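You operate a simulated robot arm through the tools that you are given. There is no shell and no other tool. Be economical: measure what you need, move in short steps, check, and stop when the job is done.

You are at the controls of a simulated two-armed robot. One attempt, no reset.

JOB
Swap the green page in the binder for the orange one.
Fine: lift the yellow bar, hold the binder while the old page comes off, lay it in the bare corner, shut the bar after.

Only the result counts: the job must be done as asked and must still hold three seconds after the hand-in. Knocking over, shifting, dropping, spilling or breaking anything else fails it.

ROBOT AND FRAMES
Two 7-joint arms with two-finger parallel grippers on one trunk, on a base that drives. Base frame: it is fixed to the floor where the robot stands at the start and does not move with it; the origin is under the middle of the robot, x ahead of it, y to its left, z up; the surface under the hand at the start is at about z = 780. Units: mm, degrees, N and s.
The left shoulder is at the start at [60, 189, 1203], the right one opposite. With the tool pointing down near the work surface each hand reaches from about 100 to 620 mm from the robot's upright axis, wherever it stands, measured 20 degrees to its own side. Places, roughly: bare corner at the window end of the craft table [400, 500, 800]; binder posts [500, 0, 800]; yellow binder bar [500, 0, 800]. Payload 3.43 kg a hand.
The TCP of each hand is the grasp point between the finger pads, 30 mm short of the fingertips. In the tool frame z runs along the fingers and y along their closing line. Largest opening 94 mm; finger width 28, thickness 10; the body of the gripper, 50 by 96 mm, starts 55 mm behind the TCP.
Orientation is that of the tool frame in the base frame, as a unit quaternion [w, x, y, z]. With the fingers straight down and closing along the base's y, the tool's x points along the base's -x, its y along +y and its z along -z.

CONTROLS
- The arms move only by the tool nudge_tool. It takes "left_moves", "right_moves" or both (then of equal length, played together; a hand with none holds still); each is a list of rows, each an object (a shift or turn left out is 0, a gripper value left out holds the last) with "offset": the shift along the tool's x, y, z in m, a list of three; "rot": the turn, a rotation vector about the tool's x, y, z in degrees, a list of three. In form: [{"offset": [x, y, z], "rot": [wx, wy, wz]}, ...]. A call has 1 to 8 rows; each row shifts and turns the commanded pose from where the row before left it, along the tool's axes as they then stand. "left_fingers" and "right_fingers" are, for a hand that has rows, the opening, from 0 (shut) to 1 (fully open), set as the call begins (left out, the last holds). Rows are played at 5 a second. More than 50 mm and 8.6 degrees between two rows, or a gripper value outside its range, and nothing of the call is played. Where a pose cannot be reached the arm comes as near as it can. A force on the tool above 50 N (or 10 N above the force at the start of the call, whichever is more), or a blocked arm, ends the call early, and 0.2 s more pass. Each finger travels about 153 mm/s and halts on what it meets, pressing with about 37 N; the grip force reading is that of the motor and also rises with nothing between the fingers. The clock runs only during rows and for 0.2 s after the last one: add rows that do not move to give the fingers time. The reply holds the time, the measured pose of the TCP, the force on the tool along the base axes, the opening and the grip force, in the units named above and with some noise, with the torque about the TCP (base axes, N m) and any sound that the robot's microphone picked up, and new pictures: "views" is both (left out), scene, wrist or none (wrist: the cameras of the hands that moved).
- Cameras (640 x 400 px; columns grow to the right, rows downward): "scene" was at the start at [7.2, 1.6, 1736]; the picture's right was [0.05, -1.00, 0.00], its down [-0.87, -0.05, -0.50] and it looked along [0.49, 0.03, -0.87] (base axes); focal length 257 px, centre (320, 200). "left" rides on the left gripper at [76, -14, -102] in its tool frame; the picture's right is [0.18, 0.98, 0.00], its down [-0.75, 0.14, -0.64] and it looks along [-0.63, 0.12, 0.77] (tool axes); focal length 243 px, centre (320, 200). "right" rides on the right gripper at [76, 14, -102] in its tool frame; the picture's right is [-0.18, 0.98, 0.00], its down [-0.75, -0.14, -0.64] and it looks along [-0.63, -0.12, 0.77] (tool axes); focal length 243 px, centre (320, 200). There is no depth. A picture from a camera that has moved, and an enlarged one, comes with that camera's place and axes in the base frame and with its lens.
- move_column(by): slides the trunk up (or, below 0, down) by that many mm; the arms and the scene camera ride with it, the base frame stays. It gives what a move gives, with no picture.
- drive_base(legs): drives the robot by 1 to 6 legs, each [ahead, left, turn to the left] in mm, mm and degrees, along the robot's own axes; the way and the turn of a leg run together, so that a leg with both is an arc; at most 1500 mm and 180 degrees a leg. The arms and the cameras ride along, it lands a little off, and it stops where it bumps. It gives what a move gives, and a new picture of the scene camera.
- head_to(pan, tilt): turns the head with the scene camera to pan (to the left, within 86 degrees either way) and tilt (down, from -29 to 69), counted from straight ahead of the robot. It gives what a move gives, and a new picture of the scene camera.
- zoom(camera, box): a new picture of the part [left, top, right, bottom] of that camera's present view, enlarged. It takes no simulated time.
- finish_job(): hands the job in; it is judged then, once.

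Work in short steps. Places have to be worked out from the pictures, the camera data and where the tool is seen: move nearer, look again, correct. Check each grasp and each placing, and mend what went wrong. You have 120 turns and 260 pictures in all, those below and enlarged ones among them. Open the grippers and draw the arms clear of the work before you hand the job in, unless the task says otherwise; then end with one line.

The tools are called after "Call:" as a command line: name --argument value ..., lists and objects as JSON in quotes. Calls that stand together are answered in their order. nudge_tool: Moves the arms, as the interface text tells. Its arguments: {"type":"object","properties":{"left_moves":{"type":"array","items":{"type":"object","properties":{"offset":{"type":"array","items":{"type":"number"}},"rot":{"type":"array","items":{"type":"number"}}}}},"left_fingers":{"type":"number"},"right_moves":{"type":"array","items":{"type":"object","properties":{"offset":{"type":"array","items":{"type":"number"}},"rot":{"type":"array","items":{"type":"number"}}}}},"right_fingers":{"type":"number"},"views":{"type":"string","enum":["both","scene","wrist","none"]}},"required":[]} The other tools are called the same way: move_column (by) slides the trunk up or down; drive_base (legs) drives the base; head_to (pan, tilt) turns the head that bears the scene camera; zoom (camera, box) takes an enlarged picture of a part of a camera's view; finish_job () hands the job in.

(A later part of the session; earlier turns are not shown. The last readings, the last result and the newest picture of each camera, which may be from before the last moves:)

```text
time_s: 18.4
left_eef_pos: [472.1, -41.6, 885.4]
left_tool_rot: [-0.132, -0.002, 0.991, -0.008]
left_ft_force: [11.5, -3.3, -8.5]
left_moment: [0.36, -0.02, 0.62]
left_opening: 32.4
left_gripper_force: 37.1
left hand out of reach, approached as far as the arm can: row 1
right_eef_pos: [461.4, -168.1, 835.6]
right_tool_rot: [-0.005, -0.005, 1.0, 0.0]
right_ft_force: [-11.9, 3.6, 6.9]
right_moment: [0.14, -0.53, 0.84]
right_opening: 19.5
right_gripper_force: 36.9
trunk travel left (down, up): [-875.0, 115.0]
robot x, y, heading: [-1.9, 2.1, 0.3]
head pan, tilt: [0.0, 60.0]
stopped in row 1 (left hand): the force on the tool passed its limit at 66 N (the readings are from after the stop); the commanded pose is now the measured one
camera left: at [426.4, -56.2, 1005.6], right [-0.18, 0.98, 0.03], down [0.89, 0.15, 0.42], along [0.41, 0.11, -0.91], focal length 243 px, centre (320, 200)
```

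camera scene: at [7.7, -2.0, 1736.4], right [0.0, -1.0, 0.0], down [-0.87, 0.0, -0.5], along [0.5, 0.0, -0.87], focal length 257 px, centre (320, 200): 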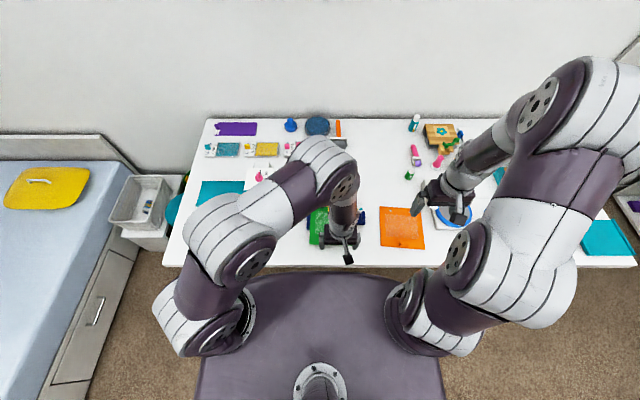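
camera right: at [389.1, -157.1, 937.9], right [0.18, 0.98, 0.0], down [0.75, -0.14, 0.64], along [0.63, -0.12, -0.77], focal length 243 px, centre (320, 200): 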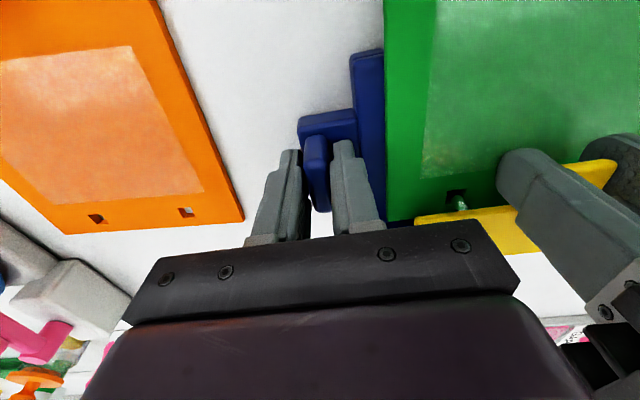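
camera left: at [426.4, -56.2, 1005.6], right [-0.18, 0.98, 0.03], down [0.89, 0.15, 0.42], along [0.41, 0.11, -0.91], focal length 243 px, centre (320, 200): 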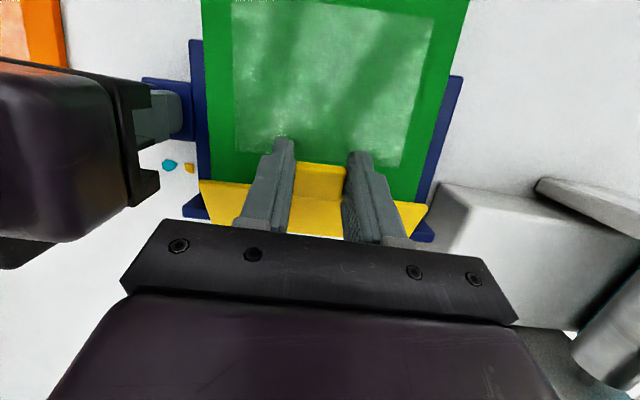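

The arm hit a joint limit and jerked; check the state from the right wrist and scene.

Call:
zoom --camera "right" --box '[260, 90, 640, 300]'

Call:
zoom --camera "scene" --box '[280, 150, 440, 250]'

```text
1.68 times, centred on (450, 195) of right
camera zoom: at [385.8, -152.7, 938.8], right [0.17, 0.98, 0.0], down [0.76, -0.13, 0.64], along [0.63, -0.11, -0.77], focal length 409 px, centre (101, 208)
```

zoom: 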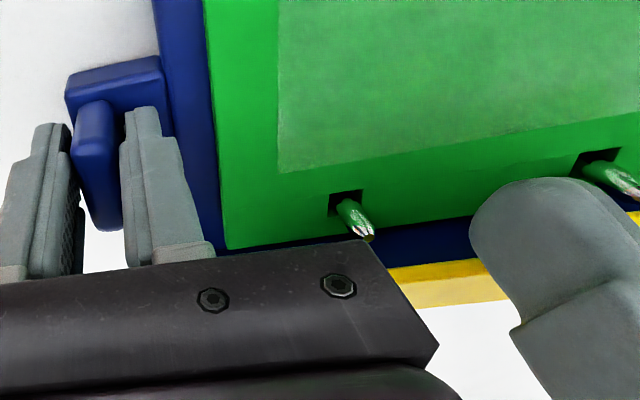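

```text
4.00 times, centred on (360, 200) of scene
camera zoom: at [7.2, -1.2, 1736.3], right [0.0, -1.0, 0.0], down [-0.87, 0.0, -0.5], along [0.5, 0.0, -0.87], focal length 1027 px, centre (160, 200)
```

zoom: 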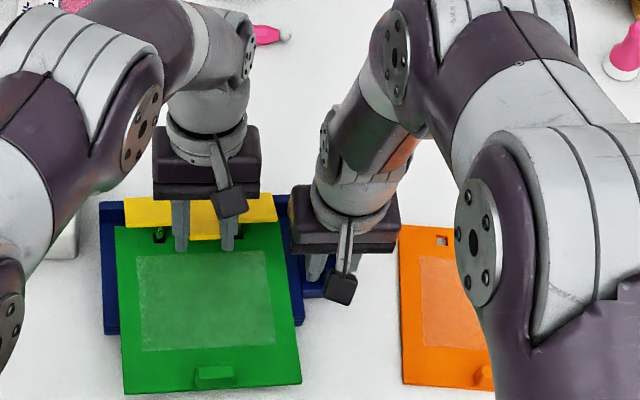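

The bar is partly open and the binder still held. Release the tab gently and see if the bar stays.

Call:
nudge_tool --left_moves '[{}, {}, {}]' --left_fingers 0.55 --views "wrist"

Call:
zoom --camera "right" --box '[260, 90, 640, 300]'

```text
time_s: 19.2
left_eef_pos: [473.6, -42.0, 884.6]
left_tool_rot: [-0.134, -0.002, 0.991, -0.007]
left_ft_force: [-0.8, 0.9, -0.4]
left_moment: [0.03, 0.0, 0.02]
left_opening: 51.6
left_gripper_force: 0.1
right_eef_pos: [464.8, -167.8, 836.2]
right_tool_rot: [-0.002, -0.005, 1.0, 0.0]
right_ft_force: [-0.1, -0.3, -0.2]
right_moment: [0.0, 0.22, -0.12]
right_opening: 18.0
right_gripper_force: 37.4
trunk travel left (down, up): [-875.0, 115.0]
robot x, y, heading: [2.8, -0.2, -0.1]
head pan, tilt: [0.0, 60.0]
camera left: at [426.3, -56.4, 1005.6], right [-0.18, 0.98, 0.04], down [0.9, 0.15, 0.42], along [0.4, 0.11, -0.91], focal length 243 px, centre (320, 200)
```

left: 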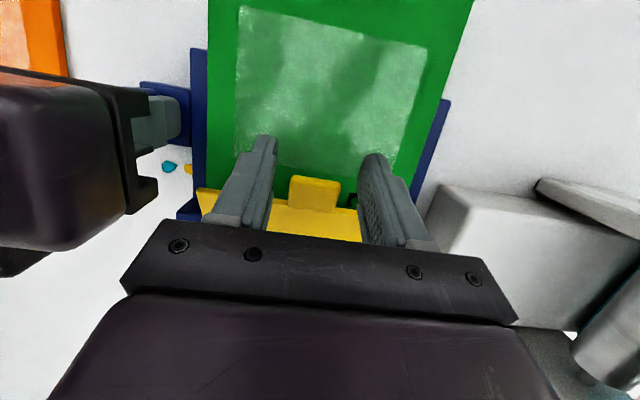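

```text
1.68 times, centred on (450, 195) of right
camera zoom: at [388.0, -153.1, 939.0], right [0.18, 0.98, 0.0], down [0.76, -0.14, 0.64], along [0.63, -0.11, -0.77], focal length 409 px, centre (101, 208)
```

zoom: 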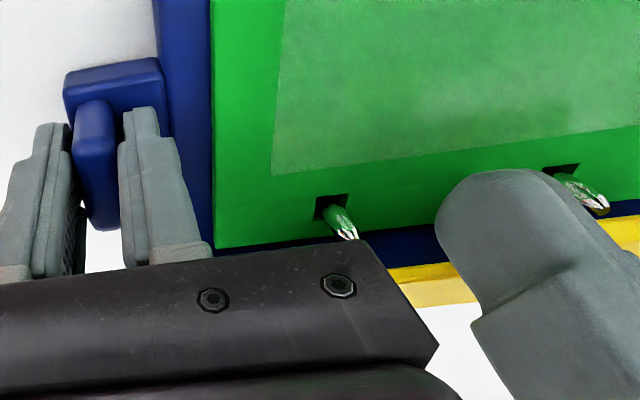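

The bar stays put at ~25° open (friction hinge). I'll back the left hand off, close it, and tilt it to push the tab up from below.

Call:
nudge_tool --left_moves '[{"offset": [0.033, 0, 0.001]}, {"offset": [0.033, 0, 0.001]}, {"rot": [0, -8.3, 0]}, {"rot": [0, -8.3, 0]}, {"rot": [0, -8.3, 0]}, {"rot": [0, -8.3, 0]}, {"rot": [0, -8.3, 0]}, {"rot": [0, -8.3, 0]}]' --views "none"

Call:
nudge_tool --left_moves '[{}, {}]' --left_fingers 0.0 --views "wrist"

Call:
zoom --camera "left" --box '[200, 50, 440, 200]'

```text
time_s: 21.0
left_eef_pos: [407.3, -41.7, 900.6]
left_tool_rot: [0.297, -0.004, 0.955, -0.006]
left_ft_force: [0.0, -0.3, -1.0]
left_moment: [0.0, 0.0, -0.01]
left_opening: 51.6
left_gripper_force: 0.0
right_eef_pos: [463.9, -167.8, 836.9]
right_tool_rot: [-0.001, -0.004, 1.0, 0.0]
right_ft_force: [-0.5, 0.4, -1.1]
right_moment: [0.04, 0.16, -0.04]
right_opening: 18.0
right_gripper_force: 37.3
trunk travel left (down, up): [-875.0, 115.0]
robot x, y, heading: [0.1, 3.1, 0.1]
head pan, tilt: [0.0, 60.0]
```

```text
time_s: 21.6
left_eef_pos: [408.6, -41.5, 900.5]
left_tool_rot: [0.295, -0.004, 0.955, -0.006]
left_ft_force: [0.0, -0.2, 0.2]
left_moment: [0.01, -0.01, -0.02]
left_opening: 0.1
left_gripper_force: 33.4
right_eef_pos: [463.9, -168.1, 836.7]
right_tool_rot: [-0.002, -0.004, 1.0, 0.0]
right_ft_force: [-0.2, 0.5, -2.0]
right_moment: [0.01, 0.17, 0.01]
right_opening: 18.2
right_gripper_force: 37.2
trunk travel left (down, up): [-875.0, 115.0]
robot x, y, heading: [-1.3, -0.2, -0.1]
head pan, tilt: [0.0, 60.0]
camera left: at [287.1, -58.0, 943.7], right [-0.16, 0.98, -0.12], down [0.26, 0.15, 0.95], along [0.95, 0.12, -0.28], focal length 243 px, centre (320, 200)
```

left: 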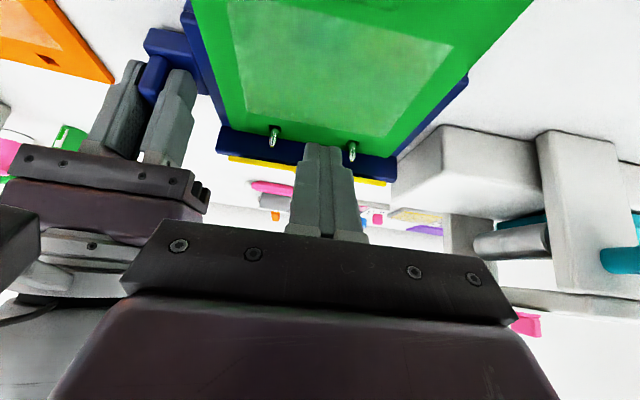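

```text
2.67 times, centred on (320, 125) of left
camera zoom: at [287.1, -58.0, 943.7], right [-0.16, 0.98, -0.12], down [0.26, 0.15, 0.95], along [0.95, 0.12, -0.28], focal length 647 px, centre (320, 400)
```

zoom: 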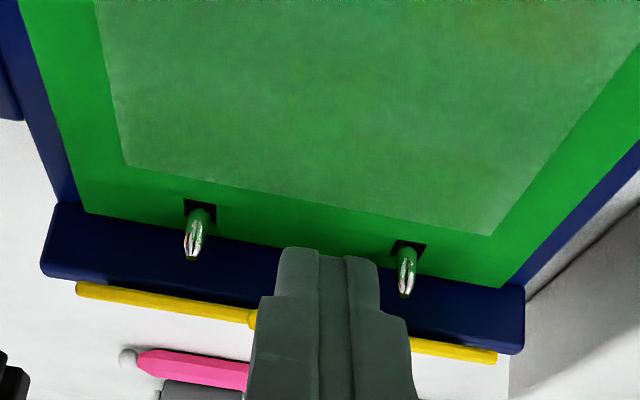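

The bar is seen edge-on, confirming ~25° open. Move the closed tip low in front of the tab, then under it.

Call:
nudge_tool --left_moves '[{"offset": [0.0018, -0.004, 0.024]}, {"offset": [0.0018, 0, 0.024]}, {"offset": [-0.018, 0, 0.012]}, {}]' --views "wrist"

Call:
zoom --camera "left" --box '[200, 50, 440, 200]'

Call:
zoom --camera "right" --box '[360, 80, 640, 255]'

```text
time_s: 22.6
left_eef_pos: [456.6, -46.6, 861.5]
left_tool_rot: [0.296, -0.005, 0.955, -0.005]
left_ft_force: [-0.3, -0.1, 0.1]
left_moment: [-0.02, -0.01, 0.0]
left_opening: 0.1
left_gripper_force: 33.1
right_eef_pos: [464.1, -168.3, 835.5]
right_tool_rot: [-0.001, -0.005, 1.0, 0.0]
right_ft_force: [-1.5, 0.0, -0.8]
right_moment: [0.01, 0.17, 0.0]
right_opening: 18.3
right_gripper_force: 37.5
trunk travel left (down, up): [-875.0, 115.0]
robot x, y, heading: [1.1, -1.0, -0.1]
head pan, tilt: [0.0, 60.0]
camera left: at [335.2, -61.4, 903.7], right [-0.16, 0.98, -0.12], down [0.26, 0.15, 0.95], along [0.95, 0.12, -0.28], focal length 243 px, centre (320, 200)
```

left: 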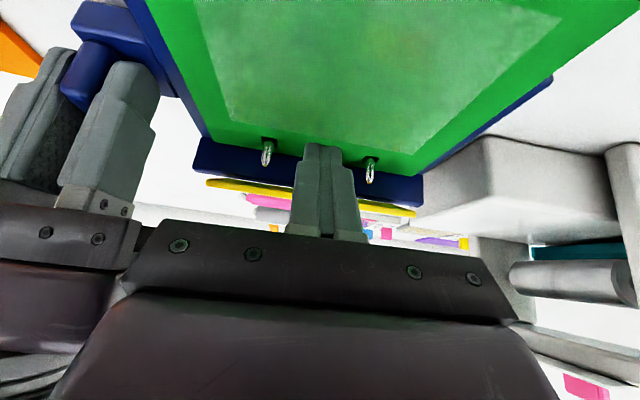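

```text
2.67 times, centred on (320, 125) of left
camera zoom: at [335.2, -61.4, 903.7], right [-0.16, 0.98, -0.12], down [0.26, 0.15, 0.95], along [0.95, 0.12, -0.28], focal length 647 px, centre (320, 400)
```

zoom: 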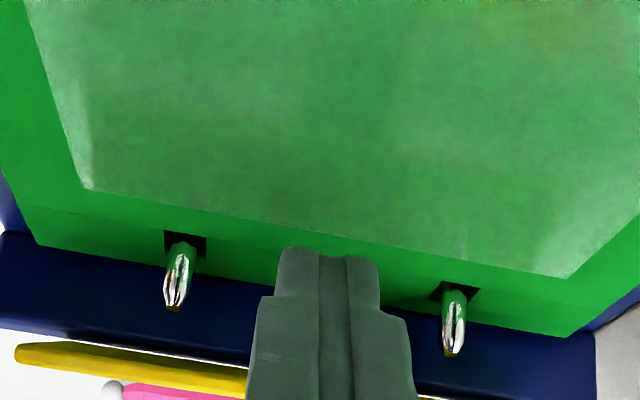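

```text
2.29 times, centred on (500, 168) of right
camera zoom: at [387.8, -153.1, 939.0], right [0.18, 0.98, 0.0], down [0.76, -0.14, 0.64], along [0.63, -0.11, -0.77], focal length 555 px, centre (-91, 274)
```

zoom: 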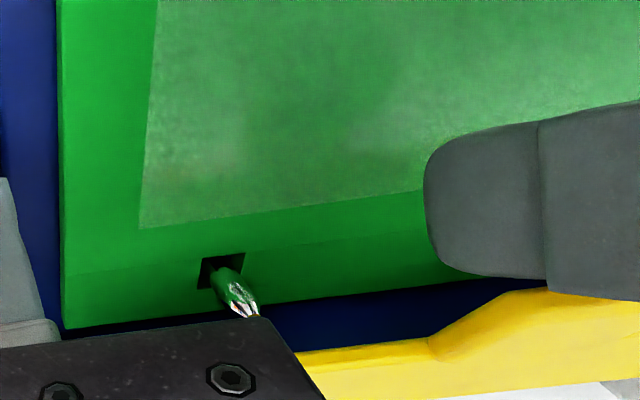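

The tip is under/before the tab. Push up and slightly forward.

Call:
nudge_tool --left_moves '[{"offset": [-0.011, 0, -0.011]}, {"offset": [-0.011, 0, -0.011]}, {}]' --views "wrist"

Call:
zoom --camera "right" --box '[360, 80, 640, 255]'

```text
time_s: 23.4
left_eef_pos: [460.5, -45.3, 891.9]
left_tool_rot: [0.296, -0.004, 0.955, -0.005]
left_ft_force: [-0.5, 0.4, -0.5]
left_moment: [0.0, -0.02, 0.01]
left_opening: 0.2
left_gripper_force: 32.7
right_eef_pos: [463.7, -167.6, 836.9]
right_tool_rot: [-0.002, -0.004, 1.0, 0.0]
right_ft_force: [0.3, 0.4, -1.2]
right_moment: [0.02, 0.18, 0.0]
right_opening: 18.0
right_gripper_force: 37.1
trunk travel left (down, up): [-875.0, 115.0]
robot x, y, heading: [0.4, -1.6, 0.0]
head pan, tilt: [0.0, 60.0]
camera left: at [339.5, -61.8, 934.6], right [-0.16, 0.98, -0.12], down [0.26, 0.15, 0.95], along [0.95, 0.12, -0.28], focal length 243 px, centre (320, 200)
```

left: 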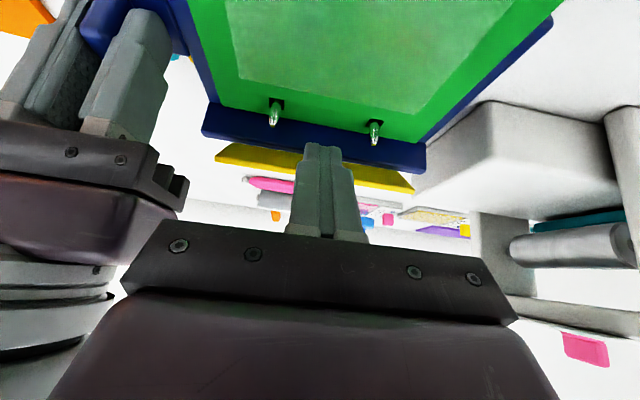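

```text
2.29 times, centred on (500, 168) of right
camera zoom: at [387.9, -153.1, 939.0], right [0.18, 0.98, 0.0], down [0.76, -0.14, 0.64], along [0.63, -0.11, -0.77], focal length 555 px, centre (-91, 274)
```

zoom: 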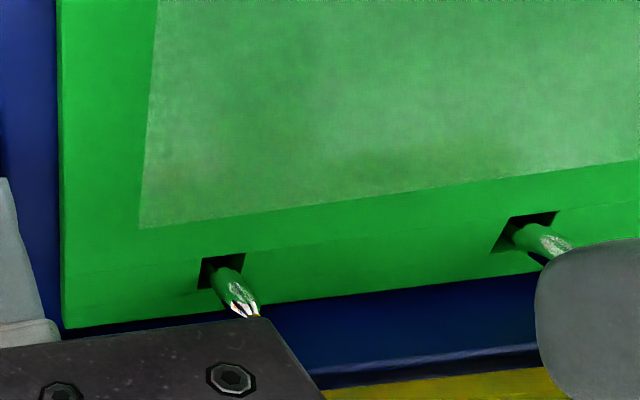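

The bar swings up freely. Push forward now.

Call:
nudge_tool --left_moves '[{"offset": [-0.0195, 0, 0.007]}, {"offset": [-0.0195, 0, 0.007]}, {}]' --views "wrist"

Call:
zoom --camera "scene" --box '[280, 150, 440, 250]'

```text
time_s: 24.2
left_eef_pos: [498.8, -46.5, 901.4]
left_tool_rot: [0.295, -0.004, 0.955, -0.006]
left_ft_force: [-0.4, -0.2, 0.4]
left_moment: [0.01, 0.0, 0.01]
left_opening: 0.1
left_gripper_force: 33.0
right_eef_pos: [462.7, -167.4, 835.8]
right_tool_rot: [-0.001, -0.005, 1.0, 0.0]
right_ft_force: [-0.4, -0.5, -1.7]
right_moment: [0.02, 0.18, -0.04]
right_opening: 18.1
right_gripper_force: 37.3
trunk travel left (down, up): [-875.0, 115.0]
robot x, y, heading: [1.0, 1.3, 0.1]
head pan, tilt: [0.0, 60.0]
camera left: at [378.3, -62.3, 944.6], right [-0.16, 0.98, -0.12], down [0.26, 0.15, 0.95], along [0.95, 0.12, -0.28], focal length 243 px, centre (320, 200)
```

left: 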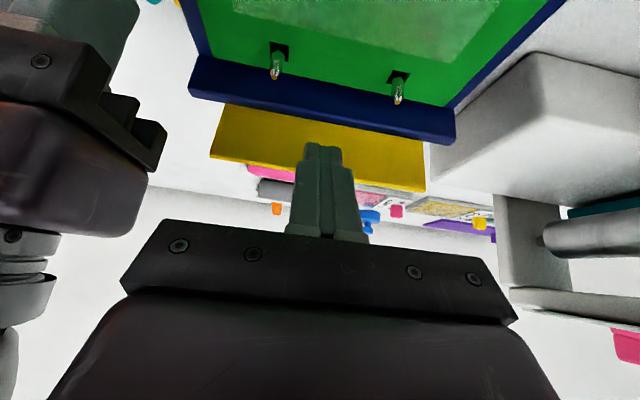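

```text
4.00 times, centred on (360, 200) of scene
camera zoom: at [7.8, -2.1, 1736.3], right [0.0, -1.0, 0.0], down [-0.87, 0.0, -0.5], along [0.5, 0.0, -0.87], focal length 1027 px, centre (160, 200)
```

zoom: 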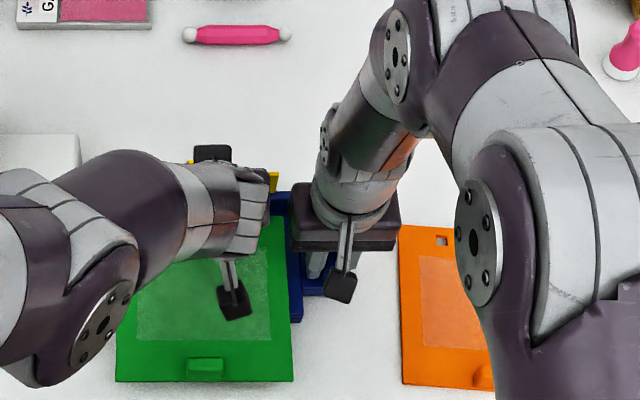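

Bar ~70° now. Push 40 mm further forward.

Call:
nudge_tool --left_moves '[{"offset": [-0.0195, 0, 0.009]}, {"offset": [-0.0195, 0, 0.009]}, {}]' --views "wrist"

```text
time_s: 25.0
left_eef_pos: [541.8, -44.0, 908.9]
left_tool_rot: [0.295, -0.003, 0.956, -0.005]
left_ft_force: [-17.5, -5.5, 0.6]
left_moment: [-0.07, 0.22, -0.27]
left_opening: 0.0
left_gripper_force: 33.1
right_eef_pos: [465.5, -167.2, 837.6]
right_tool_rot: [0.0, -0.004, 1.0, 0.0]
right_ft_force: [17.4, 7.1, 0.6]
right_moment: [0.19, 0.78, -1.09]
right_opening: 21.3
right_gripper_force: 37.0
trunk travel left (down, up): [-875.0, 115.0]
robot x, y, heading: [1.7, 2.6, 0.0]
head pan, tilt: [0.0, 60.0]
camera left: at [420.5, -59.6, 951.6], right [-0.16, 0.98, -0.12], down [0.26, 0.15, 0.95], along [0.95, 0.12, -0.28], focal length 243 px, centre (320, 200)
```

left: 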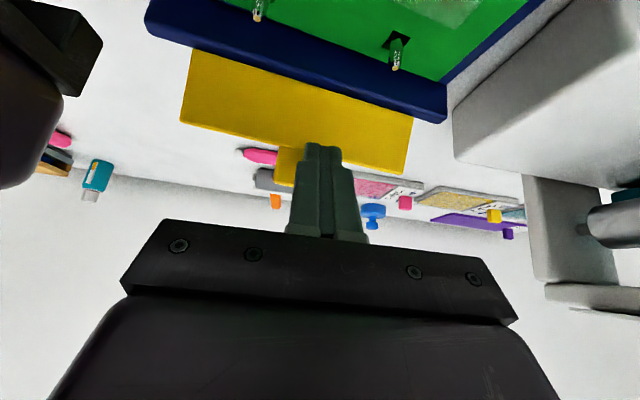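

The bar reached its stop (17 N, binder twisted slightly). Back off and inspect.

Call:
nudge_tool --left_moves '[{"offset": [0.03, 0, -0.015]}, {"offset": [0.03, 0, -0.015]}, {"offset": [0.03, 0, -0.02]}, {"offset": [0.03, 0, -0.02]}, {}]' --views "wrist"

Call:
zoom --camera "scene" --box '[280, 150, 440, 250]'

Call:
zoom --camera "right" --box '[240, 80, 560, 280]'

```text
time_s: 26.2
left_eef_pos: [428.3, -68.3, 877.0]
left_tool_rot: [0.296, -0.004, 0.955, -0.005]
left_ft_force: [-0.4, -0.3, 0.7]
left_moment: [-0.02, -0.01, 0.0]
left_opening: 0.0
left_gripper_force: 32.6
left hand out of reach, approached as far as the arm can: row 3, 4
right_eef_pos: [464.3, -168.7, 836.6]
right_tool_rot: [-0.002, -0.005, 1.0, 0.0]
right_ft_force: [-1.1, -0.4, -1.7]
right_moment: [0.05, -0.05, 0.12]
right_opening: 18.1
right_gripper_force: 37.3
trunk travel left (down, up): [-875.0, 115.0]
robot x, y, heading: [-0.6, -3.0, 0.1]
head pan, tilt: [0.0, 60.0]
camera left: at [308.1, -84.0, 920.2], right [-0.16, 0.98, -0.12], down [0.26, 0.15, 0.95], along [0.95, 0.12, -0.28], focal length 243 px, centre (320, 200)
```

left: 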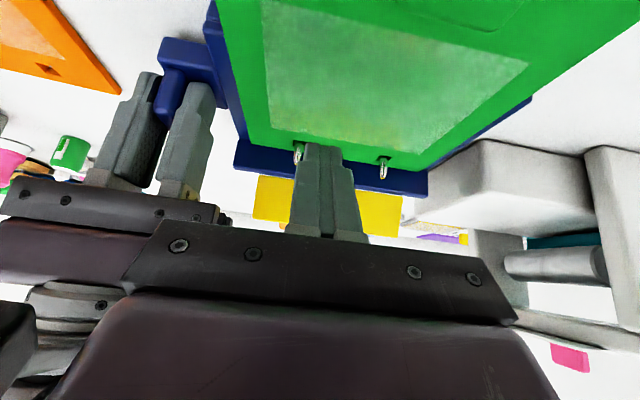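

```text
4.00 times, centred on (360, 200) of scene
camera zoom: at [7.9, -1.7, 1736.4], right [0.0, -1.0, 0.0], down [-0.87, 0.0, -0.5], along [0.5, 0.0, -0.87], focal length 1027 px, centre (160, 200)
```

zoom: 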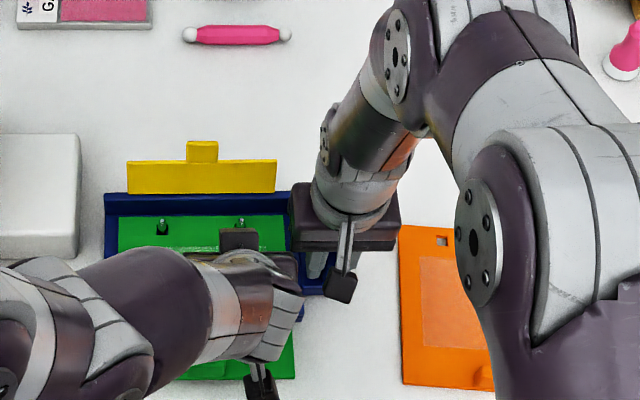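

```text
2.00 times, centred on (400, 180) of right
camera zoom: at [387.9, -153.0, 939.1], right [0.18, 0.98, 0.0], down [0.76, -0.14, 0.64], along [0.63, -0.11, -0.77], focal length 485 px, centre (160, 240)
```

zoom: 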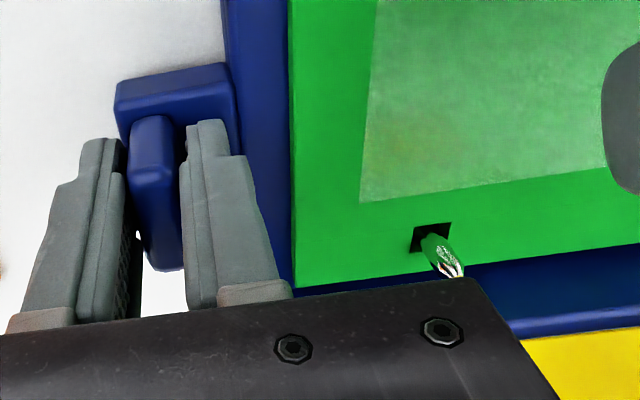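

The bar stands open on its own. Now raise and straighten the left hand, opening it, to go for the green page's tab.

Call:
nudge_tool --left_moves '[{"offset": [0, 0, -0.03]}, {"rot": [0, 8.5, 0]}, {"rot": [0, 8.5, 0]}, {"rot": [0, 8.5, 0]}, {"rot": [0, 8.5, 0]}, {}]' --left_fingers 0.6 --views "none"

```text
time_s: 27.6
left_eef_pos: [409.5, -68.2, 900.8]
left_tool_rot: [0.002, -0.002, 1.0, -0.006]
left_ft_force: [-0.4, -0.2, -0.1]
left_moment: [0.01, 0.03, 0.0]
left_opening: 56.5
left_gripper_force: 0.0
right_eef_pos: [464.0, -167.7, 837.7]
right_tool_rot: [-0.002, -0.004, 1.0, 0.0]
right_ft_force: [0.1, 0.3, -2.9]
right_moment: [-0.13, -0.1, 0.0]
right_opening: 18.0
right_gripper_force: 36.6
trunk travel left (down, up): [-875.0, 115.0]
robot x, y, heading: [2.4, 0.8, -0.0]
head pan, tilt: [0.0, 60.0]
```

Pull back to view the green tab.

Call:
nudge_tool --left_moves '[{"offset": [0.036, 0.006, 0]}, {"offset": [0.036, 0.006, 0]}, {"offset": [0.036, 0.006, 0]}, {}]' --views "wrist"

Call:
zoom --camera "left" --box '[200, 80, 440, 230]'

Call:
zoom --camera "scene" --box '[280, 150, 440, 250]'

```text
time_s: 28.6
left_eef_pos: [303.1, -51.7, 900.4]
left_tool_rot: [0.004, -0.002, 1.0, -0.007]
left_ft_force: [-0.1, -0.2, 0.4]
left_moment: [0.03, 0.01, -0.01]
left_opening: 56.2
left_gripper_force: 0.0
right_eef_pos: [463.3, -168.2, 837.0]
right_tool_rot: [-0.002, -0.005, 1.0, 0.0]
right_ft_force: [-0.4, -0.6, -1.5]
right_moment: [0.11, -0.09, 0.13]
right_opening: 18.1
right_gripper_force: 36.6
trunk travel left (down, up): [-875.0, 115.0]
robot x, y, heading: [-0.6, 1.4, -0.0]
head pan, tilt: [0.0, 60.0]
camera left: at [225.2, -67.0, 1002.9], right [-0.19, 0.98, -0.01], down [0.75, 0.15, 0.65], along [0.64, 0.11, -0.76], focal length 243 px, centre (320, 200)
```

left: 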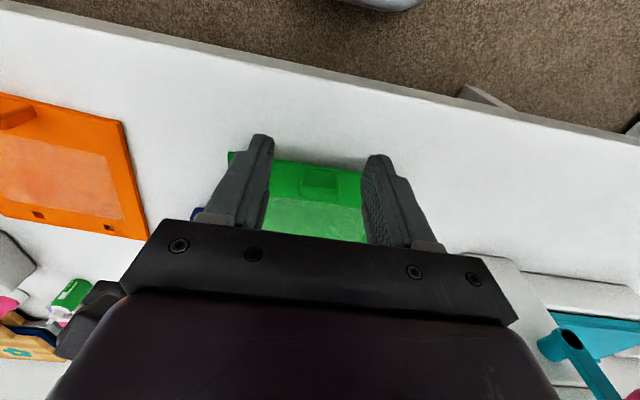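

```text
2.67 times, centred on (320, 155) of left
camera zoom: at [225.2, -67.0, 1002.9], right [-0.19, 0.98, -0.01], down [0.75, 0.15, 0.65], along [0.64, 0.11, -0.76], focal length 647 px, centre (320, 320)
```

zoom: 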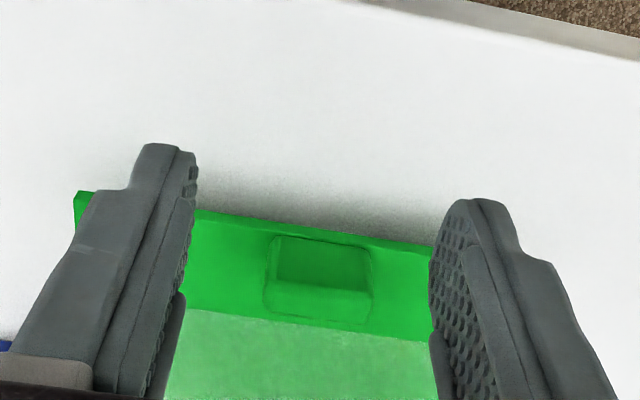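

```text
4.00 times, centred on (360, 200) of scene
camera zoom: at [8.1, -2.2, 1736.4], right [0.0, -1.0, 0.0], down [-0.87, 0.0, -0.5], along [0.5, 0.0, -0.87], focal length 1027 px, centre (160, 200)
```

zoom: 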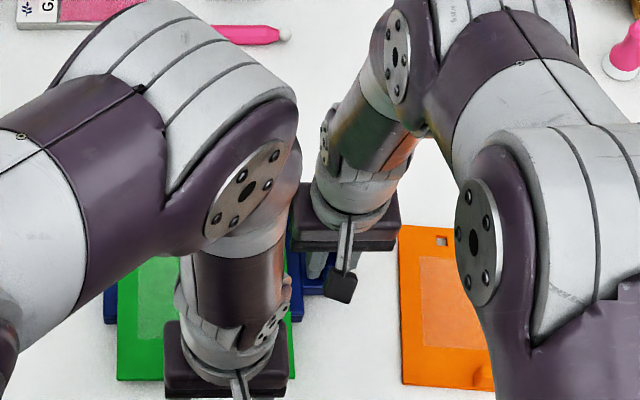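

Tab centre ≈ [362,-45], top ≈ z 825. Move over it.

Call:
nudge_tool --left_moves '[{"offset": [-0.03, 0.003, 0.015]}, {"offset": [-0.029, 0.003, 0.02]}, {}]' --views "wrist"

Call:
zoom --camera "left" --box '[200, 80, 440, 230]'

```text
time_s: 29.4
left_eef_pos: [361.1, -46.4, 865.5]
left_tool_rot: [0.004, -0.003, 1.0, -0.006]
left_ft_force: [-0.1, 0.4, 0.3]
left_moment: [0.02, 0.0, 0.0]
left_opening: 56.5
left_gripper_force: 0.1
right_eef_pos: [463.7, -167.1, 835.8]
right_tool_rot: [-0.002, -0.003, 1.0, 0.0]
right_ft_force: [0.3, -0.2, -2.9]
right_moment: [-0.18, 0.0, -0.05]
right_opening: 18.1
right_gripper_force: 37.6
trunk travel left (down, up): [-875.0, 115.0]
robot x, y, heading: [-0.7, -0.3, 0.2]
head pan, tilt: [0.0, 60.0]
camera left: at [283.9, -61.7, 968.3], right [-0.19, 0.98, -0.01], down [0.75, 0.15, 0.65], along [0.64, 0.11, -0.76], focal length 243 px, centre (320, 200)
```

left: 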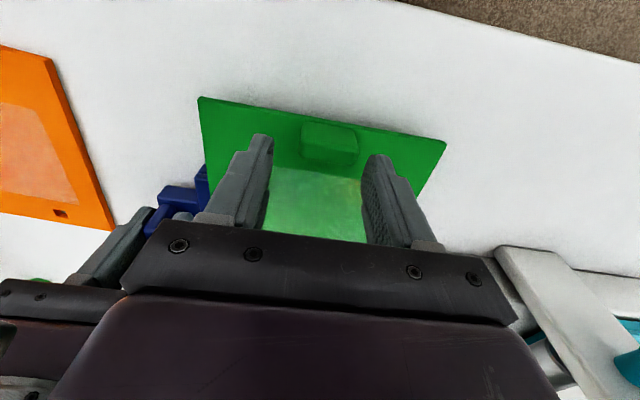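

```text
2.67 times, centred on (320, 155) of left
camera zoom: at [283.9, -61.7, 968.3], right [-0.19, 0.98, -0.01], down [0.75, 0.15, 0.65], along [0.64, 0.11, -0.76], focal length 647 px, centre (320, 320)
```

zoom: 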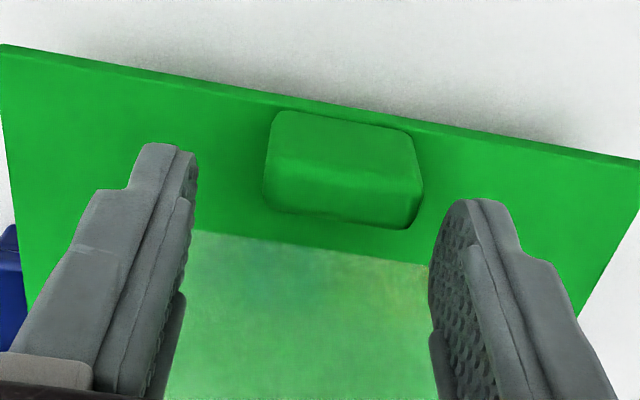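

Tab centre ≈ [361,-43]. Shift 3 mm and descend.

Call:
nudge_tool --left_moves '[{"offset": [0, 0.003, 0.011]}, {"offset": [0, 0, 0.011]}, {}]' --views "wrist"

Call:
zoom --camera "left" --box '[200, 80, 440, 230]'

```text
time_s: 30.2
left_eef_pos: [361.1, -42.8, 842.3]
left_tool_rot: [0.003, -0.002, 1.0, -0.006]
left_ft_force: [-0.7, -1.0, 0.9]
left_moment: [-0.01, 0.02, 0.01]
left_opening: 56.3
left_gripper_force: 0.0
right_eef_pos: [464.6, -168.5, 836.0]
right_tool_rot: [-0.002, -0.004, 1.0, 0.0]
right_ft_force: [-0.2, 0.8, -1.7]
right_moment: [-0.07, -0.08, 0.03]
right_opening: 18.0
right_gripper_force: 37.1
trunk travel left (down, up): [-875.0, 115.0]
robot x, y, heading: [1.3, 2.7, -0.1]
head pan, tilt: [0.0, 60.0]
camera left: at [283.9, -57.8, 945.6], right [-0.19, 0.98, -0.01], down [0.75, 0.15, 0.65], along [0.64, 0.11, -0.76], focal length 243 px, centre (320, 200)
```

left: 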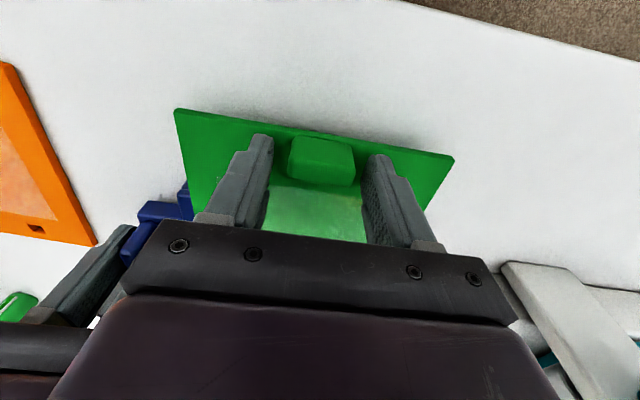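

```text
2.67 times, centred on (320, 155) of left
camera zoom: at [283.9, -57.8, 945.6], right [-0.19, 0.98, -0.01], down [0.75, 0.15, 0.65], along [0.64, 0.11, -0.76], focal length 647 px, centre (320, 320)
```

zoom: 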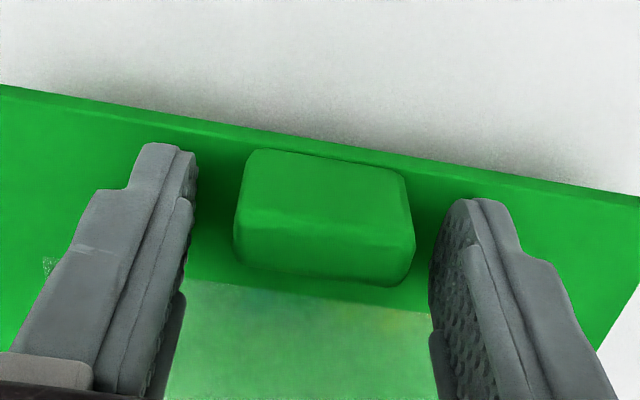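

Well placed. Close on the tab.

Call:
nudge_tool --left_moves '[{"offset": [0, 0.001, 0.002]}, {}, {}, {}]' --left_fingers 0.1 --views "wrist"

```text
time_s: 31.2
left_eef_pos: [361.4, -41.8, 842.5]
left_tool_rot: [0.004, -0.003, 1.0, -0.007]
left_ft_force: [-1.4, -2.1, 7.5]
left_moment: [-0.01, -0.12, -0.14]
left_opening: 39.3
left_gripper_force: 36.6
right_eef_pos: [463.4, -167.4, 836.9]
right_tool_rot: [-0.002, -0.004, 1.0, -0.001]
right_ft_force: [0.0, 3.5, -5.5]
right_moment: [-0.03, -0.88, -0.05]
right_opening: 18.2
right_gripper_force: 36.8
trunk travel left (down, up): [-875.0, 115.0]
robot x, y, heading: [-0.4, -1.7, 0.1]
head pan, tilt: [0.0, 60.0]
camera left: at [283.8, -57.2, 945.1], right [-0.19, 0.98, -0.01], down [0.75, 0.15, 0.65], along [0.64, 0.11, -0.76], focal length 243 px, centre (320, 200)
```

left: 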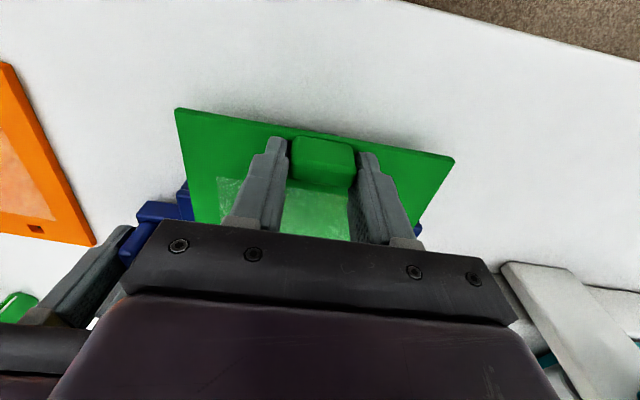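

Gripped at 39 mm. Lift straight up gently while the right hand holds the binder.

Call:
nudge_tool --left_moves '[{"offset": [0, 0, -0.008]}, {"offset": [0, 0, -0.008]}, {}]' --views "wrist"

Call:
zoom --camera "right" --box '[240, 80, 560, 280]'

```text
time_s: 32.0
left_eef_pos: [359.8, -41.1, 856.4]
left_tool_rot: [0.004, -0.002, 1.0, -0.006]
left_ft_force: [-0.9, 0.8, -1.4]
left_moment: [0.03, 0.04, -0.02]
left_opening: 39.4
left_gripper_force: 37.3
right_eef_pos: [464.4, -168.4, 836.3]
right_tool_rot: [-0.002, -0.004, 1.0, 0.0]
right_ft_force: [-1.1, 0.0, -1.9]
right_moment: [-0.05, -0.02, 0.06]
right_opening: 18.3
right_gripper_force: 37.1
trunk travel left (down, up): [-875.0, 115.0]
robot x, y, heading: [3.8, -0.2, -0.2]
head pan, tilt: [0.0, 60.0]
camera left: at [283.2, -56.4, 959.4], right [-0.19, 0.98, -0.01], down [0.75, 0.15, 0.65], along [0.64, 0.11, -0.76], focal length 243 px, centre (320, 200)
```

left: 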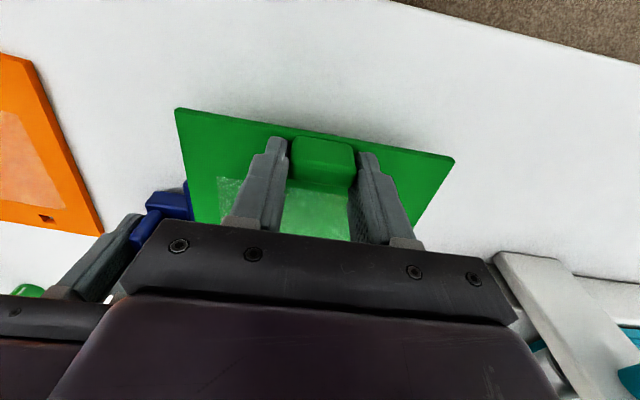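

```text
2.00 times, centred on (400, 180) of right
camera zoom: at [387.8, -153.3, 938.9], right [0.18, 0.98, 0.0], down [0.76, -0.14, 0.64], along [0.63, -0.11, -0.77], focal length 485 px, centre (160, 240)
```

zoom: 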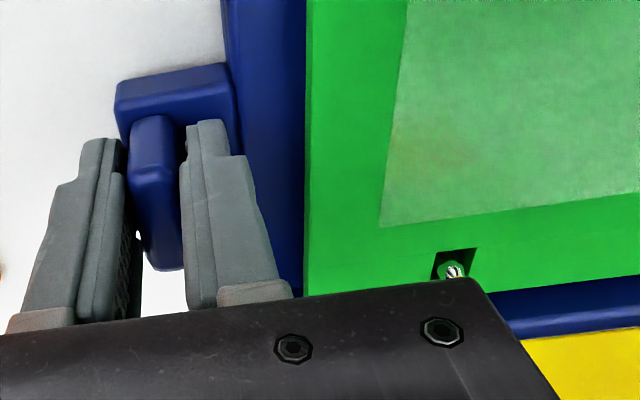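

The page comes up level and free; keep lifting 60 mm.

Call:
nudge_tool --left_moves '[{"offset": [0, 0, -0.01]}, {"offset": [0, 0, -0.015]}, {"offset": [0, 0, -0.02]}, {"offset": [0, 0, -0.03]}, {}]' --views "both"

```text
time_s: 33.2
left_eef_pos: [359.4, -41.3, 929.9]
left_tool_rot: [0.003, -0.003, 1.0, -0.006]
left_ft_force: [0.3, -0.9, -4.1]
left_moment: [0.13, 0.21, -0.06]
left_opening: 38.8
left_gripper_force: 36.8
right_eef_pos: [464.2, -167.9, 836.3]
right_tool_rot: [-0.001, -0.004, 1.0, -0.001]
right_ft_force: [-0.4, 0.4, 1.2]
right_moment: [0.16, 0.04, 0.14]
right_opening: 18.1
right_gripper_force: 37.5
trunk travel left (down, up): [-875.0, 115.0]
robot x, y, heading: [1.0, 0.5, -0.3]
head pan, tilt: [0.0, 60.0]
camera scene: at [8.0, -2.1, 1736.4], right [0.0, -1.0, 0.0], down [-0.87, 0.0, -0.5], along [0.5, 0.0, -0.87], focal length 257 px, centre (320, 200)
camera left: at [282.2, -55.9, 1033.9], right [-0.19, 0.98, -0.01], down [0.75, 0.15, 0.64], along [0.64, 0.11, -0.76], focal length 243 px, centre (320, 200)
```

scene: 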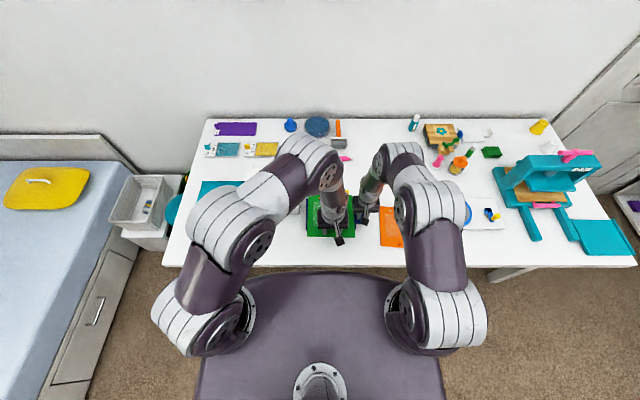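
left: 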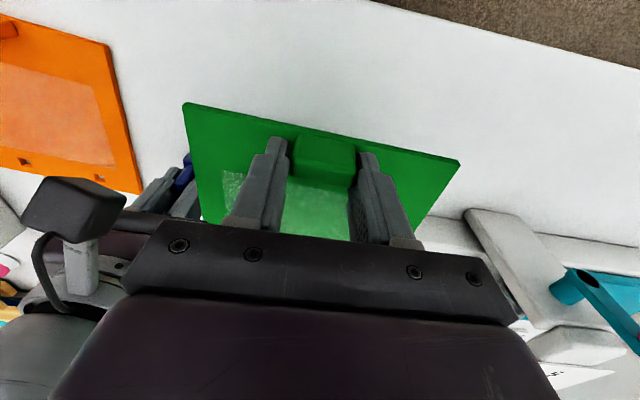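

Page is free. Release the binder with the right hand and raise it, and raise the left with the page.

Call:
nudge_tool --right_moves '[{}, {}]' --right_fingers 0.33 --views "none"

Call:
nudge_tool --right_moves '[{"offset": [0, 0, -0.02]}, {"offset": [0, 0, -0.04]}, {"offset": [0, -0.02, -0.04]}, {"offset": [0.01, -0.04, 0]}, {"offset": [0.01, -0.04, 0]}]' --left_moves '[{"offset": [0, 0, -0.02]}, {"offset": [0, 0, -0.02]}, {"offset": [0, 0, -0.02]}, {"offset": [0, 0, -0.02]}, {"offset": [0, 0, -0.02]}]' --views "both"

```text
time_s: 33.8
left_eef_pos: [361.0, -40.8, 929.7]
left_tool_rot: [0.003, -0.002, 1.0, -0.006]
left_ft_force: [0.9, -0.1, -1.1]
left_moment: [0.02, 0.1, 0.0]
left_opening: 39.1
left_gripper_force: 37.1
right_eef_pos: [465.6, -168.0, 837.8]
right_tool_rot: [-0.002, -0.005, 1.0, -0.001]
right_ft_force: [-1.0, 0.5, 0.7]
right_moment: [0.04, 0.0, -0.02]
right_opening: 31.1
right_gripper_force: 0.1
trunk travel left (down, up): [-875.0, 115.0]
robot x, y, heading: [5.9, -0.5, 0.1]
head pan, tilt: [0.0, 60.0]
```

```text
time_s: 35.0
left_eef_pos: [360.3, -39.3, 1031.8]
left_tool_rot: [0.003, -0.002, 1.0, -0.007]
left_ft_force: [0.9, 0.3, -0.6]
left_moment: [0.0, 0.04, -0.03]
left_opening: 38.7
left_gripper_force: 37.1
right_eef_pos: [445.8, -265.3, 936.5]
right_tool_rot: [-0.001, -0.003, 1.0, 0.001]
right_ft_force: [-0.9, -0.8, -0.2]
right_moment: [-0.01, -0.02, 0.02]
right_opening: 30.7
right_gripper_force: 0.1
trunk travel left (down, up): [-875.0, 115.0]
robot x, y, heading: [-0.2, 0.3, -0.2]
head pan, tilt: [0.0, 60.0]
camera scene: at [6.7, -3.4, 1736.3], right [0.0, -1.0, 0.0], down [-0.87, 0.0, -0.5], along [0.5, 0.0, -0.87], focal length 257 px, centre (320, 200)
camera right: at [370.3, -251.3, 1038.7], right [0.18, 0.98, 0.0], down [0.76, -0.14, 0.64], along [0.63, -0.11, -0.77], focal length 243 px, centre (320, 200)
camera left: at [281.9, -53.4, 1135.1], right [-0.19, 0.98, -0.01], down [0.75, 0.15, 0.65], along [0.64, 0.11, -0.76], focal length 243 px, centre (320, 200)
```

scene: 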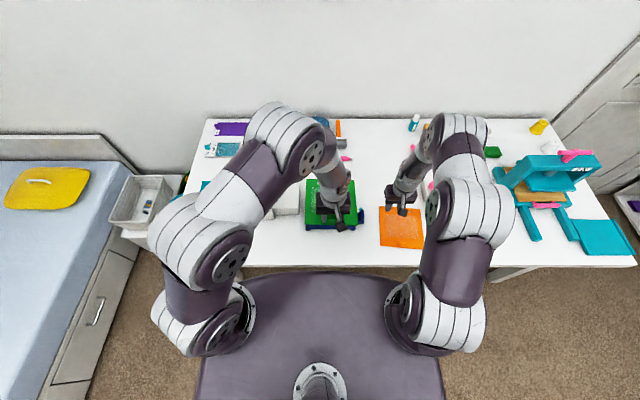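
right: 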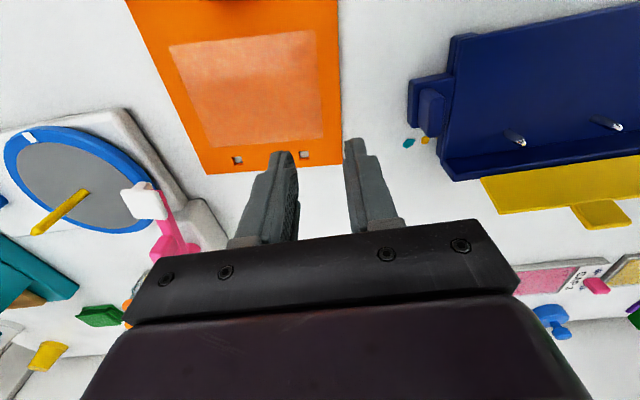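
left: 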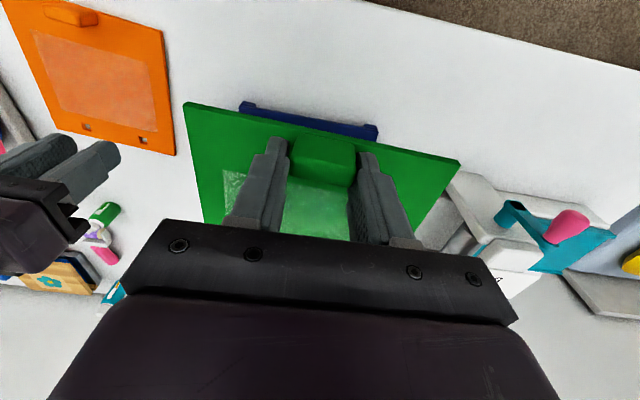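

Binder is bare, bar open. Carry the page left at height.

Call:
nudge_tool --left_moves '[{"offset": [0.006, 0.045, 0]}, {"offset": [0.006, 0.045, 0]}, {"offset": [0.006, 0.045, 0]}, {"offset": [0.006, 0.045, 0]}, {"offset": [0.006, 0.045, 0]}, {"offset": [0.006, 0.045, 0]}, {"offset": [0.006, 0.045, 0]}, {"offset": [0.006, 0.045, 0]}]' --views "both"

```text
time_s: 36.8
left_eef_pos: [311.7, 324.1, 1026.6]
left_tool_rot: [0.003, -0.002, 1.0, -0.007]
left_ft_force: [0.3, 0.7, -0.3]
left_moment: [0.0, 0.07, -0.01]
left_opening: 34.9
left_gripper_force: 37.2
right_eef_pos: [448.0, -263.8, 937.0]
right_tool_rot: [-0.001, -0.005, 1.0, 0.0]
right_ft_force: [0.4, 0.9, 0.3]
right_moment: [-0.02, 0.03, -0.01]
right_opening: 30.9
right_gripper_force: 0.1
trunk travel left (down, up): [-875.0, 115.0]
robot x, y, heading: [-2.6, -1.3, -0.1]
head pan, tilt: [0.0, 60.0]
camera scene: at [7.6, 0.3, 1736.4], right [0.0, -1.0, 0.0], down [-0.87, 0.0, -0.5], along [0.5, 0.0, -0.87], focal length 257 px, centre (320, 200)
camera left: at [234.7, 309.2, 1130.3], right [-0.19, 0.98, -0.02], down [0.75, 0.15, 0.65], along [0.64, 0.11, -0.76], focal length 243 px, centre (320, 200)
```

scene: 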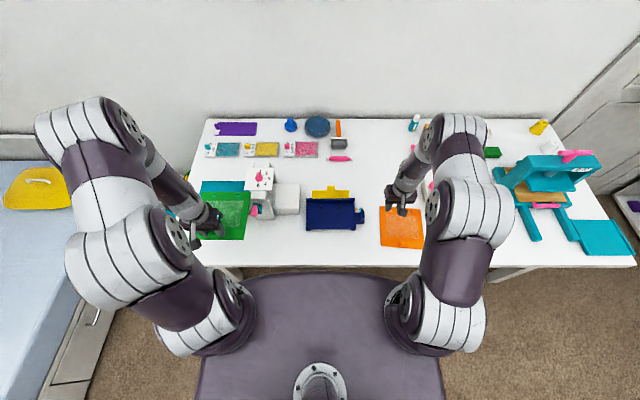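
left: 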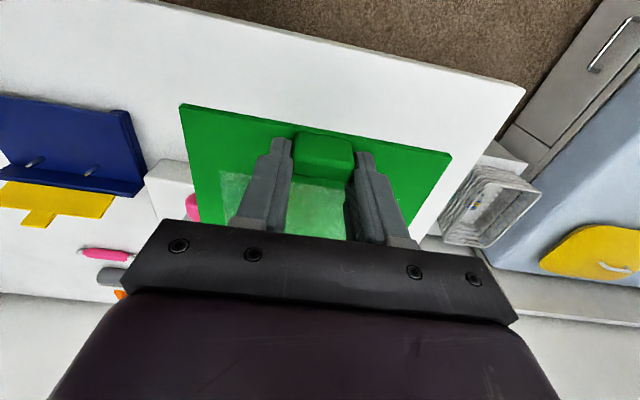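

The opening dropped to 35 mm, so the tab may be slipping; look closely before lowering.

Call:
zoom --camera "left" --box '[160, 80, 480, 280]'

Call:
zoom --camera "scene" --box '[150, 150, 310, 280]'

```text
2.00 times, centred on (320, 180) of left
camera zoom: at [234.7, 309.2, 1130.3], right [-0.19, 0.98, -0.02], down [0.75, 0.15, 0.65], along [0.64, 0.11, -0.76], focal length 485 px, centre (320, 240)
```

zoom: 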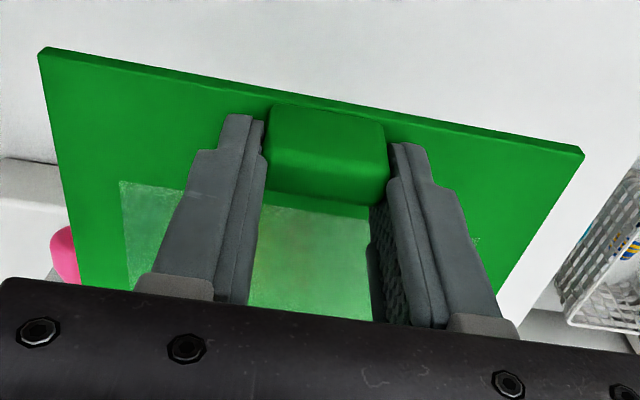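

```text
3.08 times, centred on (230, 215) of scene
camera zoom: at [7.6, 0.3, 1736.4], right [0.0, -1.0, 0.0], down [-0.87, 0.0, -0.5], along [0.5, 0.0, -0.87], focal length 790 px, centre (597, 154)
```

zoom: 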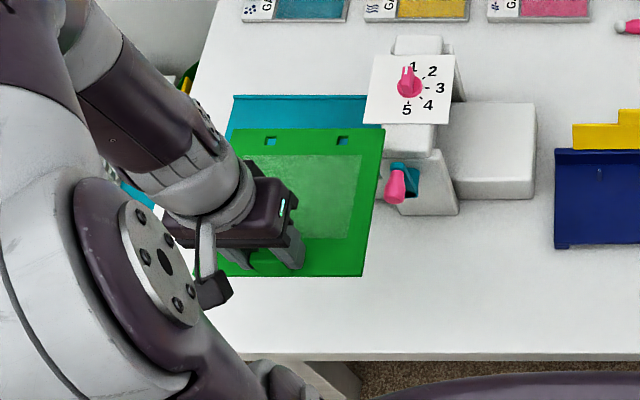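

Still held. Move to y≈475 while descending.

Call:
nudge_tool --left_moves '[{"offset": [0, 0.048, 0.01]}, {"offset": [0, 0.048, 0.01]}, {"offset": [0, 0.048, 0.01]}, {"offset": [0, 0, 0.04]}, {"offset": [0, 0, 0.04]}, {}]' --views "both"

```text
time_s: 38.2
left_eef_pos: [310.4, 466.1, 914.7]
left_tool_rot: [0.004, -0.002, 1.0, -0.006]
left_ft_force: [-0.1, -0.5, 0.3]
left_moment: [-0.02, 0.06, 0.0]
left_opening: 35.1
left_gripper_force: 36.7
right_eef_pos: [446.2, -264.7, 935.7]
right_tool_rot: [-0.002, -0.004, 1.0, 0.001]
right_ft_force: [-0.2, -0.5, 0.8]
right_moment: [0.03, 0.05, 0.0]
right_opening: 31.0
right_gripper_force: 0.0
trunk travel left (down, up): [-875.0, 115.0]
robot x, y, heading: [1.1, 0.4, -0.0]
head pan, tilt: [0.0, 60.0]
camera scene: at [6.9, -2.5, 1736.4], right [0.0, -1.0, 0.0], down [-0.87, 0.0, -0.5], along [0.5, 0.0, -0.87], focal length 257 px, centre (320, 200)
camera left: at [233.4, 450.5, 1017.3], right [-0.19, 0.98, -0.01], down [0.75, 0.15, 0.65], along [0.64, 0.11, -0.76], focal length 243 px, centre (320, 200)
```

scene: 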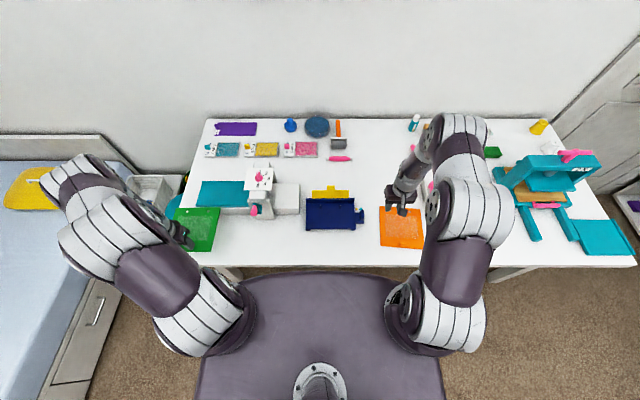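
left: 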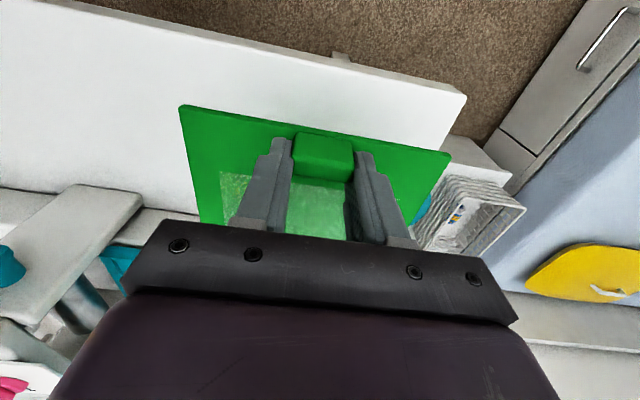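

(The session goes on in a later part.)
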